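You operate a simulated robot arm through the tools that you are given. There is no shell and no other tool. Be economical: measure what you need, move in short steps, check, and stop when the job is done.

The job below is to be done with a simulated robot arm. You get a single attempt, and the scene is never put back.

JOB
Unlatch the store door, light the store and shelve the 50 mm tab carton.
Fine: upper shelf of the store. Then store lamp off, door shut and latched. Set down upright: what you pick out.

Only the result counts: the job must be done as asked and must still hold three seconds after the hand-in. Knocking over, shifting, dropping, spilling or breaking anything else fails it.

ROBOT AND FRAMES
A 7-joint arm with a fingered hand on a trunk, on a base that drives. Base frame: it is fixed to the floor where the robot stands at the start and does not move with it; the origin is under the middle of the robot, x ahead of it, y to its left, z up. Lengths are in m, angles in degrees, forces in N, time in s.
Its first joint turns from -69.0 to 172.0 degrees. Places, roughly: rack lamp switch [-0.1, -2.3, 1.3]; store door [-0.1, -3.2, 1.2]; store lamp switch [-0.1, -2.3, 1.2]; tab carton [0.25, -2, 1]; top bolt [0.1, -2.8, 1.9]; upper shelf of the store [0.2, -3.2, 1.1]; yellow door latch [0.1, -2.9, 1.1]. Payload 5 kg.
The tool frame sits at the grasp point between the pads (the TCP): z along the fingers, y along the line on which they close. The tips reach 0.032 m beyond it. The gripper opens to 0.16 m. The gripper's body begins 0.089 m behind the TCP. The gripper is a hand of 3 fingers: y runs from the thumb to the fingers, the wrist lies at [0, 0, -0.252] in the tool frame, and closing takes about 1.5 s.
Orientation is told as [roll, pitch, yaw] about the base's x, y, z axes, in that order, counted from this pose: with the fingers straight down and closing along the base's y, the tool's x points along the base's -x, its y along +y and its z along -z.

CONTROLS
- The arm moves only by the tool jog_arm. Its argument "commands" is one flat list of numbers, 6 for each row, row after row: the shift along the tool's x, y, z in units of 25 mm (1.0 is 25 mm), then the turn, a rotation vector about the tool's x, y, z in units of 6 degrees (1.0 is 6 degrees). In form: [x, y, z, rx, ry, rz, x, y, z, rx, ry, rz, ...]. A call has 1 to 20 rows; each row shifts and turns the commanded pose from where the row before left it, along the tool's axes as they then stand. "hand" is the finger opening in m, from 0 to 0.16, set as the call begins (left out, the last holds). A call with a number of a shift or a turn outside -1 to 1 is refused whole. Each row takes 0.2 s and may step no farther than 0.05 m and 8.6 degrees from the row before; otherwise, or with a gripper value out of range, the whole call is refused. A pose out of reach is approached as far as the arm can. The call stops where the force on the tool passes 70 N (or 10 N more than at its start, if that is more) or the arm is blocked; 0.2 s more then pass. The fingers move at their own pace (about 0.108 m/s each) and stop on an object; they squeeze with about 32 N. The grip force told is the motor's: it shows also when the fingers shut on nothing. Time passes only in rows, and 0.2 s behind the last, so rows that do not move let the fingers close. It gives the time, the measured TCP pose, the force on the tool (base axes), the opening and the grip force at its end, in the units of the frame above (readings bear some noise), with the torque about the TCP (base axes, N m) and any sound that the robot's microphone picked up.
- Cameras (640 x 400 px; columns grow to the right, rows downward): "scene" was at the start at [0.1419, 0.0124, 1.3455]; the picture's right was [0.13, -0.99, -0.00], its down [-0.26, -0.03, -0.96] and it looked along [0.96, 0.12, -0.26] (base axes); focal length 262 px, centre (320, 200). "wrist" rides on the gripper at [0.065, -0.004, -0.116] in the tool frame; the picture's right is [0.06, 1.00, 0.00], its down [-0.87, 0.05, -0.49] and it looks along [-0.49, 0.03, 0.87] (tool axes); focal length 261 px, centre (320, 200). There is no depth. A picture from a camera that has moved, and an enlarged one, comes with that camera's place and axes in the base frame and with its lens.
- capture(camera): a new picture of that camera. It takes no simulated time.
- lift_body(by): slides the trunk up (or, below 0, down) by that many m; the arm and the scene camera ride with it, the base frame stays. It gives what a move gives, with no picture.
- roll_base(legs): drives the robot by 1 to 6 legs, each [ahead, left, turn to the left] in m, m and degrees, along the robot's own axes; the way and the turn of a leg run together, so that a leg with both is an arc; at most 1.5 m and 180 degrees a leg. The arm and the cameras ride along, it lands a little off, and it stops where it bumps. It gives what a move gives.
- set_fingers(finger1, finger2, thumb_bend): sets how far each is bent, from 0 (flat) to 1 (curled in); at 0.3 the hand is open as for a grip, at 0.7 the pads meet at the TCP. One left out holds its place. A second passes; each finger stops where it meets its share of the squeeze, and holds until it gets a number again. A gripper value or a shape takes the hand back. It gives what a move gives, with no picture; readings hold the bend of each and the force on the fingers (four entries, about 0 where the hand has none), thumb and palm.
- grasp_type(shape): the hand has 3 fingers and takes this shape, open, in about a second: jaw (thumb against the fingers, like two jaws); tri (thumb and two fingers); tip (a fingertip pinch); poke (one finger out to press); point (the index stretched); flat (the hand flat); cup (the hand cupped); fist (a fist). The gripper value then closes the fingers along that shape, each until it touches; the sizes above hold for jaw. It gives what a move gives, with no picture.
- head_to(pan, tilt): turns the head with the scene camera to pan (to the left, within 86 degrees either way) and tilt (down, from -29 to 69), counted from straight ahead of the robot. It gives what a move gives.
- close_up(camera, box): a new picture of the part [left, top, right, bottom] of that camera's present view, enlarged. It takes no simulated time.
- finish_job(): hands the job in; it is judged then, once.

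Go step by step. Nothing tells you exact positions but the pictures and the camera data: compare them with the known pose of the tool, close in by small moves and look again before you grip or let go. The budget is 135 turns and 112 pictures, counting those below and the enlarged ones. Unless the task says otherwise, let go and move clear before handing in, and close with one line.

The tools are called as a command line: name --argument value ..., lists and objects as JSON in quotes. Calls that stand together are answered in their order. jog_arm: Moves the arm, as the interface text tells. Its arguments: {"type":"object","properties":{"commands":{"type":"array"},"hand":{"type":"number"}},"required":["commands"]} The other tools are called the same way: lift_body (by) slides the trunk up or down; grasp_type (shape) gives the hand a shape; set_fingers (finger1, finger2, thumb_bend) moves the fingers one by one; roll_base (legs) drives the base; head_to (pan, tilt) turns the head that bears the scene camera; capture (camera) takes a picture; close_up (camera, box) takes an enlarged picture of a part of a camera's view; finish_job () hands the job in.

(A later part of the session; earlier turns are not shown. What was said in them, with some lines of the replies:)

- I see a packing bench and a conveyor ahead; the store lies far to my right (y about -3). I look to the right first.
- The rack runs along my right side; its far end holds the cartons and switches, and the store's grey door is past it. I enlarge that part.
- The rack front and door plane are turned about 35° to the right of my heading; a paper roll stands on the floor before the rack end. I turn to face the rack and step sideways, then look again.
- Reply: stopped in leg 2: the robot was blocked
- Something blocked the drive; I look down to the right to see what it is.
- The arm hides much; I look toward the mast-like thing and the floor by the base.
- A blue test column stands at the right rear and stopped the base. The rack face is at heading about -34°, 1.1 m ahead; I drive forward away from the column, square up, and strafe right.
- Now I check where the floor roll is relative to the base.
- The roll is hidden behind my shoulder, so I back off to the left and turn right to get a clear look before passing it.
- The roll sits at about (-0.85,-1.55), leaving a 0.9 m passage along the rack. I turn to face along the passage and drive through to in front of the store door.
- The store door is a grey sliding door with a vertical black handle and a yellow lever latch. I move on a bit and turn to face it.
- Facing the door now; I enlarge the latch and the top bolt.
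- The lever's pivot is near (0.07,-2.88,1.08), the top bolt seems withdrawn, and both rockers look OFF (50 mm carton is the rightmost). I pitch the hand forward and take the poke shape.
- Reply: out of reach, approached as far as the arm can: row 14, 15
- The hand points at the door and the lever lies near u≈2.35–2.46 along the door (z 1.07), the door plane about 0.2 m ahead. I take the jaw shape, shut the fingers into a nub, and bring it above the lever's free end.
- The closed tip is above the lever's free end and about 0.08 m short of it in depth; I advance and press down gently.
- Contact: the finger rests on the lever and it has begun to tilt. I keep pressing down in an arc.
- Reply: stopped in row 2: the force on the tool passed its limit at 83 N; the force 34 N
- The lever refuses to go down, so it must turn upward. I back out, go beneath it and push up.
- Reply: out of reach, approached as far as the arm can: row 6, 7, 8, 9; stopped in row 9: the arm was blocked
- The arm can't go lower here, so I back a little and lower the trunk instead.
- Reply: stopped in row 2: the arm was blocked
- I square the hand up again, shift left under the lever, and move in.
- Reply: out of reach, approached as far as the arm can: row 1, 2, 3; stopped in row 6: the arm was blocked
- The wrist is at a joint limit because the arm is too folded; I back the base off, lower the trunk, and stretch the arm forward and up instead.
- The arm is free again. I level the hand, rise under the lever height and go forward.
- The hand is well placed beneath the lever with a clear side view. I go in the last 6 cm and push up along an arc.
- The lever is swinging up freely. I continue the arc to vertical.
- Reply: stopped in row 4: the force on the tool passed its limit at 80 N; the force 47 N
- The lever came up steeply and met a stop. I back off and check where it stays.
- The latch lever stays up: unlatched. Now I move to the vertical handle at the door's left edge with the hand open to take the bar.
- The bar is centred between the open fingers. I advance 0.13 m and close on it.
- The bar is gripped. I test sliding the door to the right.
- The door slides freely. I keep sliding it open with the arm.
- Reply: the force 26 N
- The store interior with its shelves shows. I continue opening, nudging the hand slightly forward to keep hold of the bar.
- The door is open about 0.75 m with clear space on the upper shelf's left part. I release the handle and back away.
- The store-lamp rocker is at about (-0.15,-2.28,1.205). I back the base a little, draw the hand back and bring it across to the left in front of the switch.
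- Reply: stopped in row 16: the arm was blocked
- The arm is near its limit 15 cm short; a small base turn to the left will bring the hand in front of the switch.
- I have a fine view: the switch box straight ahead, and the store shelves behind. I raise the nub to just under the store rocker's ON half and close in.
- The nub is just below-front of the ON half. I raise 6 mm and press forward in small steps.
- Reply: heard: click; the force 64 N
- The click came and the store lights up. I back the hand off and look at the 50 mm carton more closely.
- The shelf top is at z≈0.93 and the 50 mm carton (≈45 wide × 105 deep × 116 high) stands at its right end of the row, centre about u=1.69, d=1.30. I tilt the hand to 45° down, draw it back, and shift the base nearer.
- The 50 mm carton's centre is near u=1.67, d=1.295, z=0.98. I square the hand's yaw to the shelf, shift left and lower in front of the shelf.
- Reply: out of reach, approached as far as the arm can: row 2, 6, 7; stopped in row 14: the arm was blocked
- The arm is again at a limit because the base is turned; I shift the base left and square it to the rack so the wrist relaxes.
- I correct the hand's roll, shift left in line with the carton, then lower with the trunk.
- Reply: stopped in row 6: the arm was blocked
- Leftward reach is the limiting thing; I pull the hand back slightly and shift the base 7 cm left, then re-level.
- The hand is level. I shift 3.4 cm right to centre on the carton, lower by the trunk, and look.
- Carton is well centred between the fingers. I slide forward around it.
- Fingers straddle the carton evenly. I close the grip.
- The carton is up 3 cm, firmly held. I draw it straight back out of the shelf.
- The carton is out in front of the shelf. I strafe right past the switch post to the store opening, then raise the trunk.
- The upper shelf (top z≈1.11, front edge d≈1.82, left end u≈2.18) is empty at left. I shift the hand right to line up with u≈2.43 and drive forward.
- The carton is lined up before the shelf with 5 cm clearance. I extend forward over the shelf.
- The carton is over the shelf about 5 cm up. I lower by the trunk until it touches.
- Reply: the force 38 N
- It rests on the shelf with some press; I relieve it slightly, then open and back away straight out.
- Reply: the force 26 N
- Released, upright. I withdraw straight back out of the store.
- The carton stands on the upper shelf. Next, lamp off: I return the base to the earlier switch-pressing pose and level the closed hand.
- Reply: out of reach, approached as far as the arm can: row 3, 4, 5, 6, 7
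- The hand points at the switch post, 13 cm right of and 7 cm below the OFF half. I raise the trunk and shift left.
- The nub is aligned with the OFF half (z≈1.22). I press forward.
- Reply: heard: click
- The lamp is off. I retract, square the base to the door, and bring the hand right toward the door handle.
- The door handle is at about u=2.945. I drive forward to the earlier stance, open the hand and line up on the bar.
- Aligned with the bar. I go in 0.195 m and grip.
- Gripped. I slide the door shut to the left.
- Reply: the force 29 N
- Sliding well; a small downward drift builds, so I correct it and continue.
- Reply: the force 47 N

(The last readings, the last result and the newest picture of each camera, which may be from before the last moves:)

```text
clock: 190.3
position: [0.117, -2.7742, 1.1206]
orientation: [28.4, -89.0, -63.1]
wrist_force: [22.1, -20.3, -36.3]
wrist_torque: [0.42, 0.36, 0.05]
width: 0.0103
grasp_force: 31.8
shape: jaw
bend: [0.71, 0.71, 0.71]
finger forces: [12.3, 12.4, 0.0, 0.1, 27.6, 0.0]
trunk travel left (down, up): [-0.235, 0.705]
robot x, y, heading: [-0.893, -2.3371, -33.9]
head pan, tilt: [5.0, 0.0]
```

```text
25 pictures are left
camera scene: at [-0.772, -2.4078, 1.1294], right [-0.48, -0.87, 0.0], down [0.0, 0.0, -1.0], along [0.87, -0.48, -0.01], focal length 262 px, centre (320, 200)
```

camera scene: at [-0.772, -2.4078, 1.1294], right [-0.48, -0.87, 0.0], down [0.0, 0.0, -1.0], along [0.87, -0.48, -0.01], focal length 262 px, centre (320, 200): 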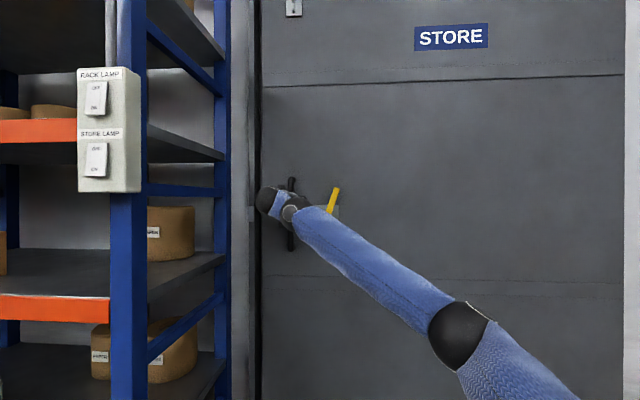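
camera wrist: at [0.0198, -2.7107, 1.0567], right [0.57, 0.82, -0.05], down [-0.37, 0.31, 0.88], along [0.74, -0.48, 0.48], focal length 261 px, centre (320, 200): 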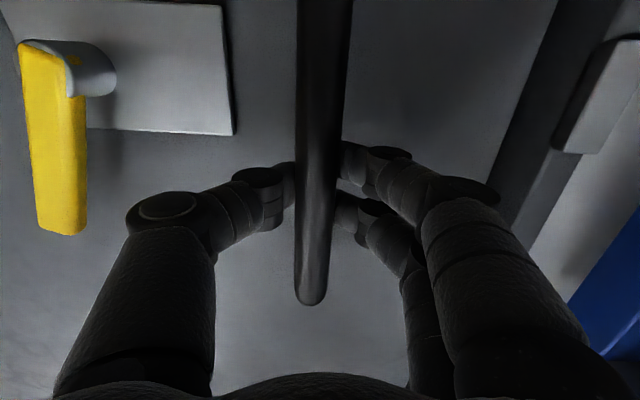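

About 2 cm remain. I undo the vertical drift and push the door fully home.

jog_arm --commands '[0.7, 0, 0.2, 0, 0, 0, 0.3, 0.3, 0, 0, 0, 0, 0, 0.3, 0, 0, 0, 0, 0, 0.3, 0, 0, 0, 0, 0, 0.3, 0, 0, 0, 0, 0, 0.3, 0, 0, 0, 0, 0, 0.3, 0, 0, 0, 0]'

capture --camera "wrist"

```text
clock: 191.9
position: [0.1362, -2.7449, 1.1043]
orientation: [52.5, -89.0, -87.7]
wrist_force: [-24.7, -40.1, 18.4]
wrist_torque: [-0.49, 0.11, -0.63]
width: 0.0157
grasp_force: 32.2
shape: jaw
bend: [0.73, 0.73, 0.71]
finger forces: [4.5, 4.6, 0.0, 0.0, 45.1, 0.0]
trunk travel left (down, up): [-0.235, 0.705]
robot x, y, heading: [-0.8942, -2.3351, -34.2]
head pan, tilt: [5.0, 0.0]
```

```text
24 pictures are left
camera wrist: at [0.0407, -2.6808, 1.0394], right [0.57, 0.82, -0.05], down [-0.37, 0.31, 0.87], along [0.73, -0.48, 0.48], focal length 261 px, centre (320, 200)
```

wrist: 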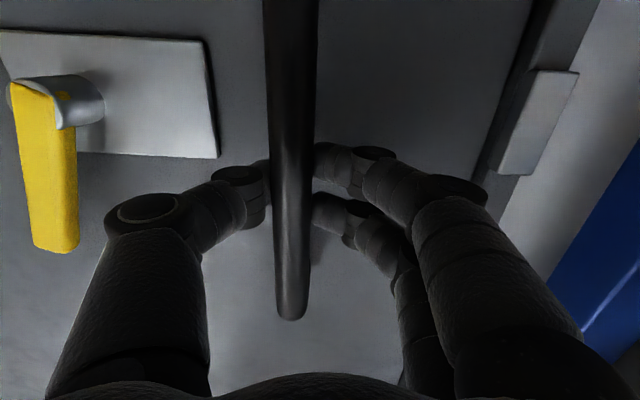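

The door is at its stop. I release, back off, and check it stays closed.

jog_arm --commands '[0, 0, 0, 0, 0, 0, 0, 0, 0, 0, 0, 0, 0, 0, 0, 0, 0, 0, 0, 0, 0, 0, 0, 0, 0, 0, -1, 0, 0, 0, 0, 0, -1, 0, 0, 0, 0, 0, -1, 0, 0, 0, 0, 0, -1, 0, 0, 0, 0, 0, -1, 0, 0, 0]' --hand 0.1

capture --camera "scene"

capture --camera "wrist"

```text
clock: 193.9
position: [0.0393, -2.6647, 1.1035]
orientation: [43.8, -89.3, -78.5]
wrist_force: [0.5, -0.1, -0.6]
wrist_torque: [-0.02, 0.01, 0.0]
width: 0.0995
grasp_force: 0.2
shape: jaw
bend: [0.71, 0.71, 0.69]
finger forces: [0.1, 0.0, 0.0, 0.1, 0.0, 0.0]
trunk travel left (down, up): [-0.235, 0.705]
robot x, y, heading: [-0.8917, -2.3319, -34.2]
head pan, tilt: [5.0, 0.0]
```

```text
23 pictures are left
camera scene: at [-0.7766, -2.4051, 1.1302], right [-0.48, -0.87, 0.0], down [0.0, 0.0, -1.0], along [0.87, -0.48, 0.0], focal length 262 px, centre (320, 200)
```

scene: 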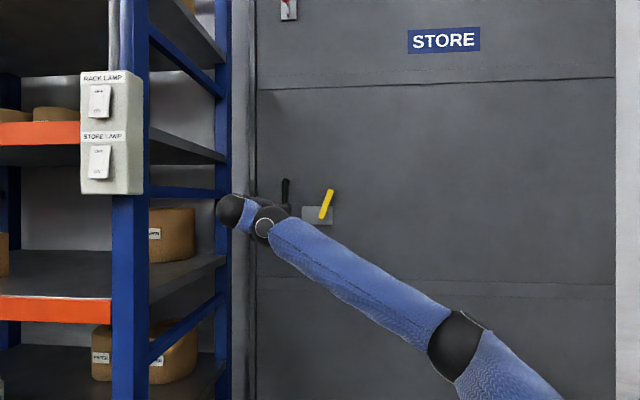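

```text
22 pictures are left
camera wrist: at [-0.0585, -2.6023, 1.0391], right [0.57, 0.82, -0.05], down [-0.37, 0.31, 0.87], along [0.73, -0.48, 0.48], focal length 261 px, centre (320, 200)
```

wrist: 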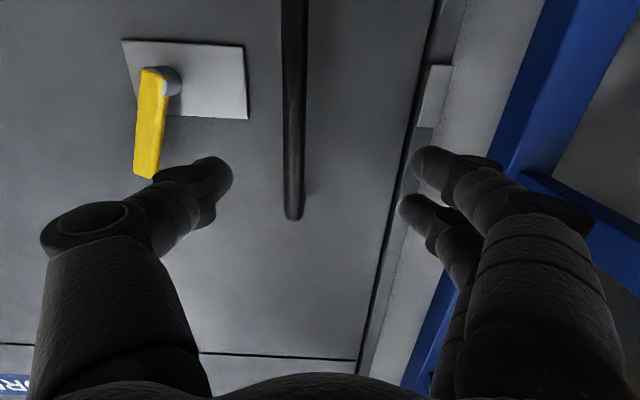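

I check the door gap at the jamb closely before latching.

close_up --camera "scene" --box '[215, 60, 355, 150]'

close_up --camera "wrist" --box '[340, 0, 500, 120]'

```text
4.44 times, centred on (285, 105) of scene
camera zoom: at [-0.7766, -2.4051, 1.1302], right [-0.48, -0.87, 0.0], down [0.0, 0.0, -1.0], along [0.87, -0.48, 0.0], focal length 1164 px, centre (476, 622)
```

zoom: 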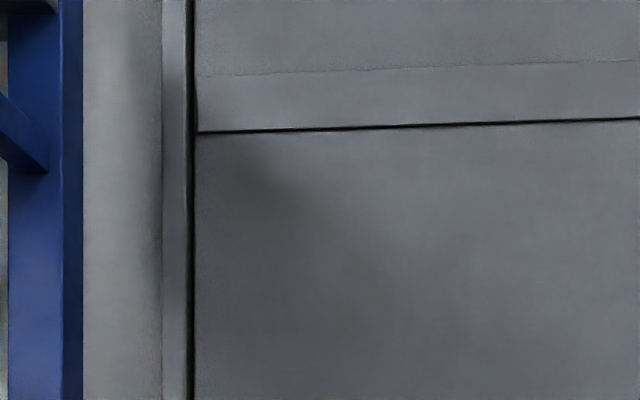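

```text
3.33 times, centred on (420, 60) of wrist
camera zoom: at [-0.0585, -2.6023, 1.0391], right [0.57, 0.82, -0.05], down [-0.37, 0.31, 0.87], along [0.73, -0.48, 0.48], focal length 869 px, centre (-13, 667)
```

zoom: 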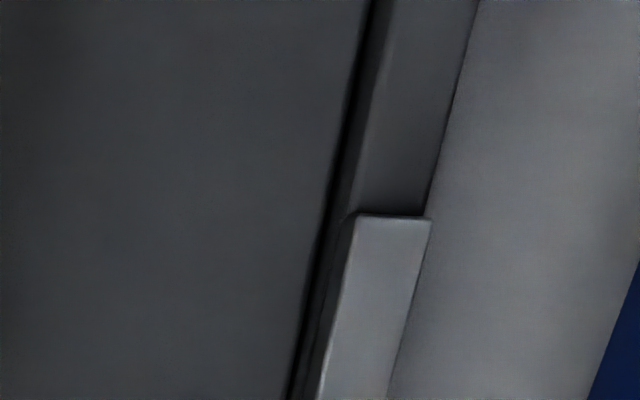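

The door is shut with its normal gap. I shut the hand and bring it up to the left side of the raised lever.

jog_arm --commands '[0, 0, -1, 0, 0, 0, 0, -1, 0, 0, 0, 0, 0, -1, 0, 0, 0, 0, 0, -1, 0, 0, 0, 0, 0, -1, 0, 0, 0, 0, 0, -1, 0, 0, 0, 0, -1, 0, 0, 0, 0, 0, -1, 0, 0, 0, 0, 0, -0.7, 0, 0, 0, 0, 0, 0, 0, 0, 0, 0, 0]' --hand 0.0

capture --camera "wrist"

```text
clock: 196.1
position: [-0.0532, -2.7554, 1.1701]
orientation: [43.4, -89.3, -78.0]
wrist_force: [0.6, 0.0, 1.1]
wrist_torque: [-0.02, -0.02, 0.0]
width: 0.0001
grasp_force: 32.0
shape: jaw
bend: [0.65, 0.65, 0.67]
finger forces: [0.1, 0.0, 0.0, 0.0, 0.0, 0.0]
trunk travel left (down, up): [-0.235, 0.705]
robot x, y, heading: [-0.8932, -2.333, -33.9]
head pan, tilt: [5.0, 0.0]
```

```text
19 pictures are left
camera wrist: at [-0.1491, -2.6919, 1.1061], right [0.57, 0.82, -0.05], down [-0.37, 0.31, 0.87], along [0.74, -0.48, 0.48], focal length 261 px, centre (320, 200)
```

wrist: 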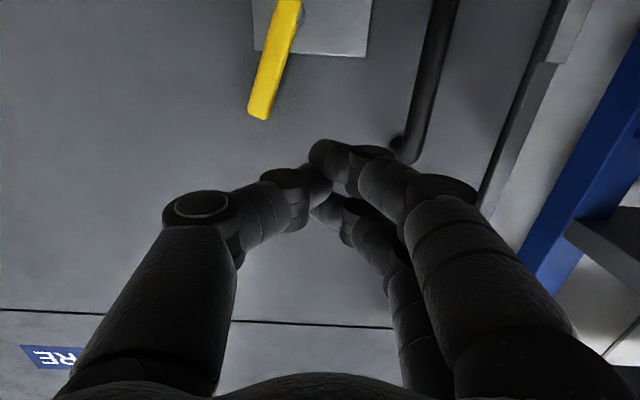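

The lever tip is at u≈2.385, z≈1.165. I go in just left of it and push it right and down.

jog_arm --commands '[0.8, 0.4, 0, 0, 0, 0, 0, 0, 1, 0, 0, 0, 0, 0, 1, 0, 0, 0, 0, 0, 1, 0, 0, 0, 0, 0, 1, 0, 0, 0, 0, 0, 1, 0, 0, 0, 0, 0, 1, 0, 0, 0, 0, 0, 0.4, 0, 0, 0, 0, -0.6, 0, 0, 0, 0, 0, -0.6, 0, 0, 0, 0, 0, -0.6, 0, 0, 0, 0, 0, -0.6, 0, 0, 0, 0]'

capture --camera "wrist"

```text
clock: 198.7
position: [0.0503, -2.8864, 1.1462]
orientation: [42.3, -89.2, -77.1]
wrist_force: [-0.1, -0.8, -0.7]
wrist_torque: [0.01, -0.02, -0.04]
width: 0.0
grasp_force: 31.8
shape: jaw
bend: [0.65, 0.65, 0.67]
finger forces: [0.1, 0.0, 0.0, 0.0, 0.1, 0.0]
trunk travel left (down, up): [-0.235, 0.705]
robot x, y, heading: [-0.8953, -2.3328, -33.8]
head pan, tilt: [5.0, 0.0]
```

```text
18 pictures are left
camera wrist: at [-0.0459, -2.8237, 1.0837], right [0.57, 0.82, -0.05], down [-0.37, 0.31, 0.87], along [0.74, -0.48, 0.48], focal length 261 px, centre (320, 200)
```

wrist: 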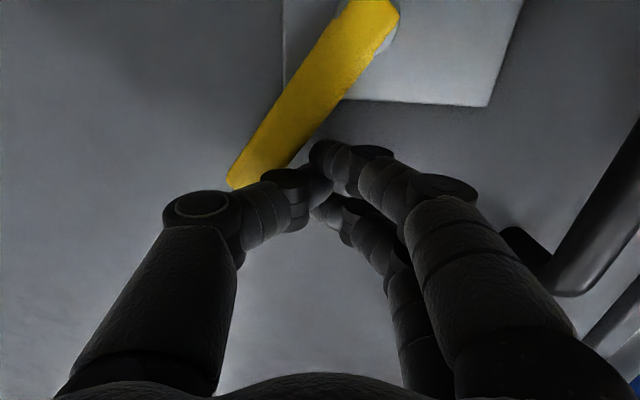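

The lever follows. I continue right and down to horizontal.

jog_arm --commands '[0.3, -0.6, 0, 0, 0, 0, 0.4, -0.6, 0, 0, 0, 0, 0.5, -0.5, 0, 0, 0, 0, 0.5, -0.4, 0, 0, 0, 0, 0.5, -0.2, 0, 0, 0, 0, 0.4, 0, 0, 0, 0, 0, 0.4, 0, 0, 0, 0, 0]'

capture --camera "wrist"

```text
clock: 200.0
position: [0.0138, -2.9294, 1.1036]
orientation: [110.5, -88.6, -144.9]
wrist_force: [6.5, 0.7, 25.2]
wrist_torque: [-0.13, -0.69, 0.06]
width: 0.0
grasp_force: 32.4
shape: jaw
bend: [0.63, 0.65, 0.67]
finger forces: [37.2, 0.1, 0.1, 0.0, 0.0, 0.1]
trunk travel left (down, up): [-0.235, 0.705]
robot x, y, heading: [-0.8963, -2.3359, -33.9]
head pan, tilt: [5.0, 0.0]
stopped in row 6: the force on the tool passed its limit at 78 N (the readings are from after the stop); the commanded pose is now the measured one
```

```text
17 pictures are left
camera wrist: at [-0.0813, -2.8679, 1.0372], right [0.56, 0.82, -0.04], down [-0.39, 0.31, 0.87], along [0.73, -0.47, 0.5], focal length 261 px, centre (320, 200)
```

wrist: 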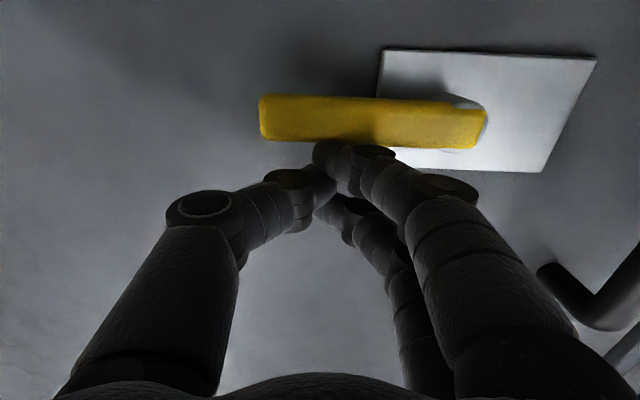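

The lever is back at its horizontal stop. I lift off, back away and look at the whole.

jog_arm --commands '[-0.8, 0, 0, 0, 0, 0, 0, 0, -1, 0, 0, 0, 0, 0, -1, 0, 0, 0, 0, 0, -1, 0, 0, 0, 0, 0, -1, 0, 0, 0, 0, 0, -1, 0, 0, 0, 0, -1, 0, 0, 0, 0, 0, -1, 0, 0, 0, 0, 0, -1, 0, 0, 0, 0, 0, -1, 0, 0, 0, 0, 0, -1, 0, 0, 0, 0, 0, -1, 0, 0, 0, 0]'

close_up --camera "scene" --box '[215, 140, 415, 280]'

```text
clock: 202.6
position: [-0.1714, -2.9867, 1.1141]
orientation: [95.7, -88.8, -130.2]
wrist_force: [-0.1, 0.7, 0.3]
wrist_torque: [0.01, 0.0, 0.01]
width: 0.0002
grasp_force: 31.4
shape: jaw
bend: [0.64, 0.65, 0.67]
finger forces: [0.0, 0.0, 0.1, 0.0, 0.1, 0.0]
trunk travel left (down, up): [-0.235, 0.705]
robot x, y, heading: [-0.8961, -2.3345, -33.7]
head pan, tilt: [5.0, 0.0]
```

```text
2.86 times, centred on (315, 210) of scene
camera zoom: at [-0.7762, -2.405, 1.1302], right [-0.48, -0.88, 0.0], down [0.0, 0.0, -1.0], along [0.88, -0.48, 0.0], focal length 748 px, centre (334, 171)
```

zoom: 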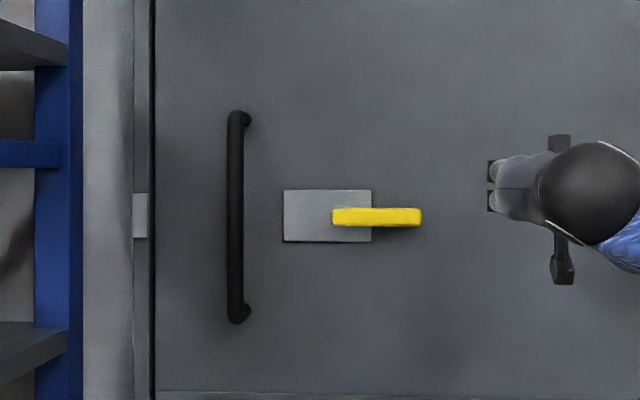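

Lever and door look as at the start. I verify the latch holds by gently pushing the handle toward open.

jog_arm --commands '[0, 1, -1, 0, 0, 0, 0, 1, 0, 0, 0, 0, 0, 1, 0, 0, 0, 0, 0, 1, 0, 0, 0, 0, 0, 1, 0, 0, 0, 0, 0, 1, 0, 0, 0, 0, 0, 1, 0, 0, 0, 0, 0, 1, 0, 0, 0, 0, 0, 1, 0, 0, 0, 0, 0, 1, 0, 0, 0, 0, 0, 1, 0, 0, 0, 0, 0, 1, 0, 0, 0, 0, 0, 1, 0, 0, 0, 0, 0, 1, 0, 0, 0, 0, 0, 1, 0, 0, 0, 0, 0, 1, 0, 0, 0, 0, 0, 0.5, 0, 0, 0, 0]'

capture --camera "wrist"

```text
clock: 206.2
position: [0.0413, -2.6314, 1.1211]
orientation: [95.9, -88.9, -130.2]
wrist_force: [-0.3, 0.3, 1.0]
wrist_torque: [-0.02, 0.0, 0.02]
width: 0.0
grasp_force: 31.6
shape: jaw
bend: [0.64, 0.65, 0.67]
finger forces: [0.1, 0.0, 0.0, 0.1, 0.1, 0.1]
trunk travel left (down, up): [-0.235, 0.705]
robot x, y, heading: [-0.8959, -2.3349, -34.2]
head pan, tilt: [5.0, 0.0]
```

```text
15 pictures are left
camera wrist: at [-0.0546, -2.5685, 1.056], right [0.57, 0.82, -0.04], down [-0.39, 0.31, 0.87], along [0.73, -0.47, 0.49], focal length 261 px, centre (320, 200)
```

wrist: 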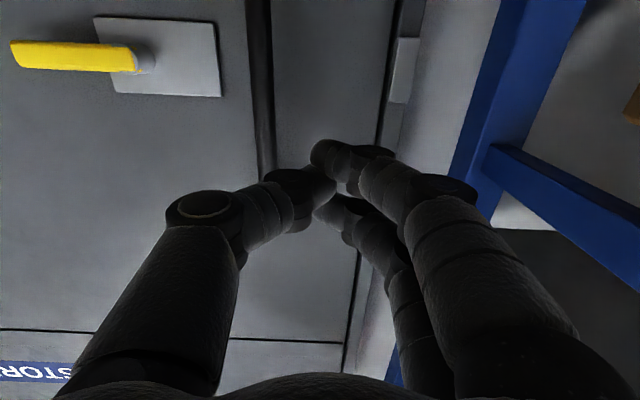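

jog_arm --commands '[0, 0, 1, 0, 0, 0, 0, 0, 1, 0, 0, 0, 0, 0, 1, 0, 0, 0, 0, 0, 1, 0, 0, 0, 0, 0, 1, 0, 0, 0, 0, -0.4, 0, 0, 0, 0, 0, -0.4, 0, 0, 0, 0, 0, -0.3, 0, 0, 0, 0, 0, -0.3, 0, 0, 0, 0, 0, -0.3, 0, 0, 0, 0, 0, -0.3, 0, 0, 0, 0, 0, -0.3, 0, 0, 0, 0, 0, -0.3, 0, 0, 0, 0]'

capture --camera "wrist"

```text
clock: 209.0
position: [0.1098, -2.7431, 1.1206]
orientation: [108.7, -89.1, -142.4]
wrist_force: [13.8, 51.4, -2.0]
wrist_torque: [-0.02, 0.06, 1.34]
width: 0.0001
grasp_force: 31.6
shape: jaw
bend: [0.64, 0.65, 0.72]
finger forces: [34.0, 35.4, 0.1, 0.0, 0.0, 0.0]
trunk travel left (down, up): [-0.235, 0.705]
robot x, y, heading: [-0.8955, -2.3335, -33.8]
head pan, tilt: [5.0, 0.0]
```

```text
14 pictures are left
camera wrist: at [0.0139, -2.6819, 1.0556], right [0.56, 0.83, -0.05], down [-0.39, 0.31, 0.87], along [0.73, -0.46, 0.5], focal length 261 px, centre (320, 200)
```

wrist: 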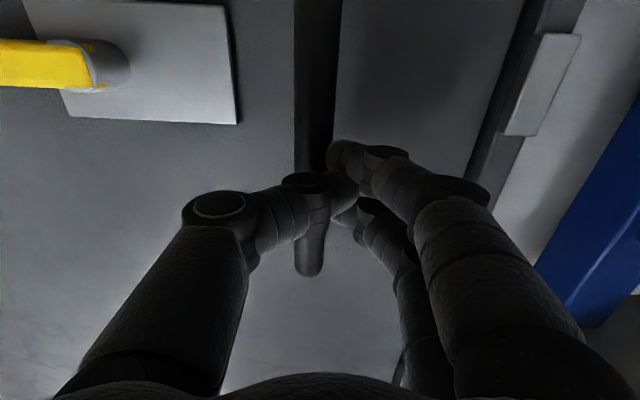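

The door resists over 50 N (it slid with about 15 N before), so it is latched. I withdraw and take a last look.

jog_arm --commands '[0, 0.6, 0, 0, 0, 0, 0, 0.6, 0, 0, 0, 0, 0, 0, -1, 0, 0, 0, 0, 0, -1, 0, 0, 0, 0, 0, -1, 0, 0, 0, 0, 0, -1, 0, 0, 0, 0, 0, -1, 0, 0, 0, 0, 0, -1, 0, 0, 0, 0, 0, -1, 0, 0, 0, 0, -1, -1, 0, 0, 0, 0, -1, -1, 0, 0, 0, 0, -1, 0, 0, 0, 0, 0, -1, 0, 0, 0, 0, 0, -1, 0, 0, 0, 0, 0, -1, 0, 0, 0, 0, 0, -1, 0, 0, 0, 0, 0, -1, 0, 0, 0, 0]'

head_to --pan 20 --tilt 0

capture --camera "scene"

```text
clock: 212.6
position: [-0.1746, -2.768, 1.117]
orientation: [95.1, -89.0, -129.6]
wrist_force: [-0.4, 0.1, 0.0]
wrist_torque: [0.02, 0.03, 0.01]
width: 0.0
grasp_force: 31.9
shape: jaw
bend: [0.64, 0.65, 0.72]
finger forces: [0.0, 0.1, 0.0, 0.0, 0.0, 0.0]
trunk travel left (down, up): [-0.235, 0.705]
robot x, y, heading: [-0.8946, -2.337, -34.0]
head pan, tilt: [5.0, 0.0]
```

```text
clock: 213.4
position: [-0.1744, -2.7694, 1.1174]
orientation: [95.6, -88.9, -130.0]
wrist_force: [0.4, -1.3, 0.2]
wrist_torque: [0.01, -0.02, -0.03]
width: 0.0001
grasp_force: 31.7
shape: jaw
bend: [0.64, 0.65, 0.72]
finger forces: [0.0, 0.0, 0.0, 0.1, 0.0, 0.1]
trunk travel left (down, up): [-0.235, 0.705]
robot x, y, heading: [-0.8944, -2.3371, -33.6]
head pan, tilt: [20.0, 0.0]
```

```text
13 pictures are left
camera scene: at [-0.7677, -2.3833, 1.1302], right [-0.24, -0.97, 0.0], down [0.0, 0.0, -1.0], along [0.97, -0.24, 0.0], focal length 262 px, centre (320, 200)
```

scene: 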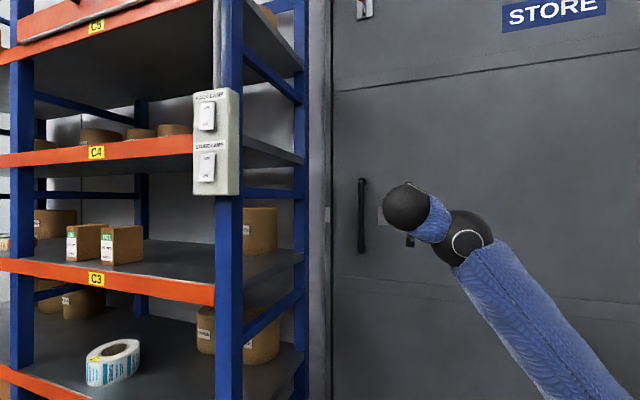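

The carton is shelved, both rockers read OFF, the door is shut and latched, and the hand is clear. I hand the job in.

finish_job

```text
The job is handed in.
```

The 50 mm tab carton is standing upright on the store's upper shelf, taken as the one at about 1.1 m. The store lamp is off again, and the door is shut and latched: it held against a push of about 50 N.
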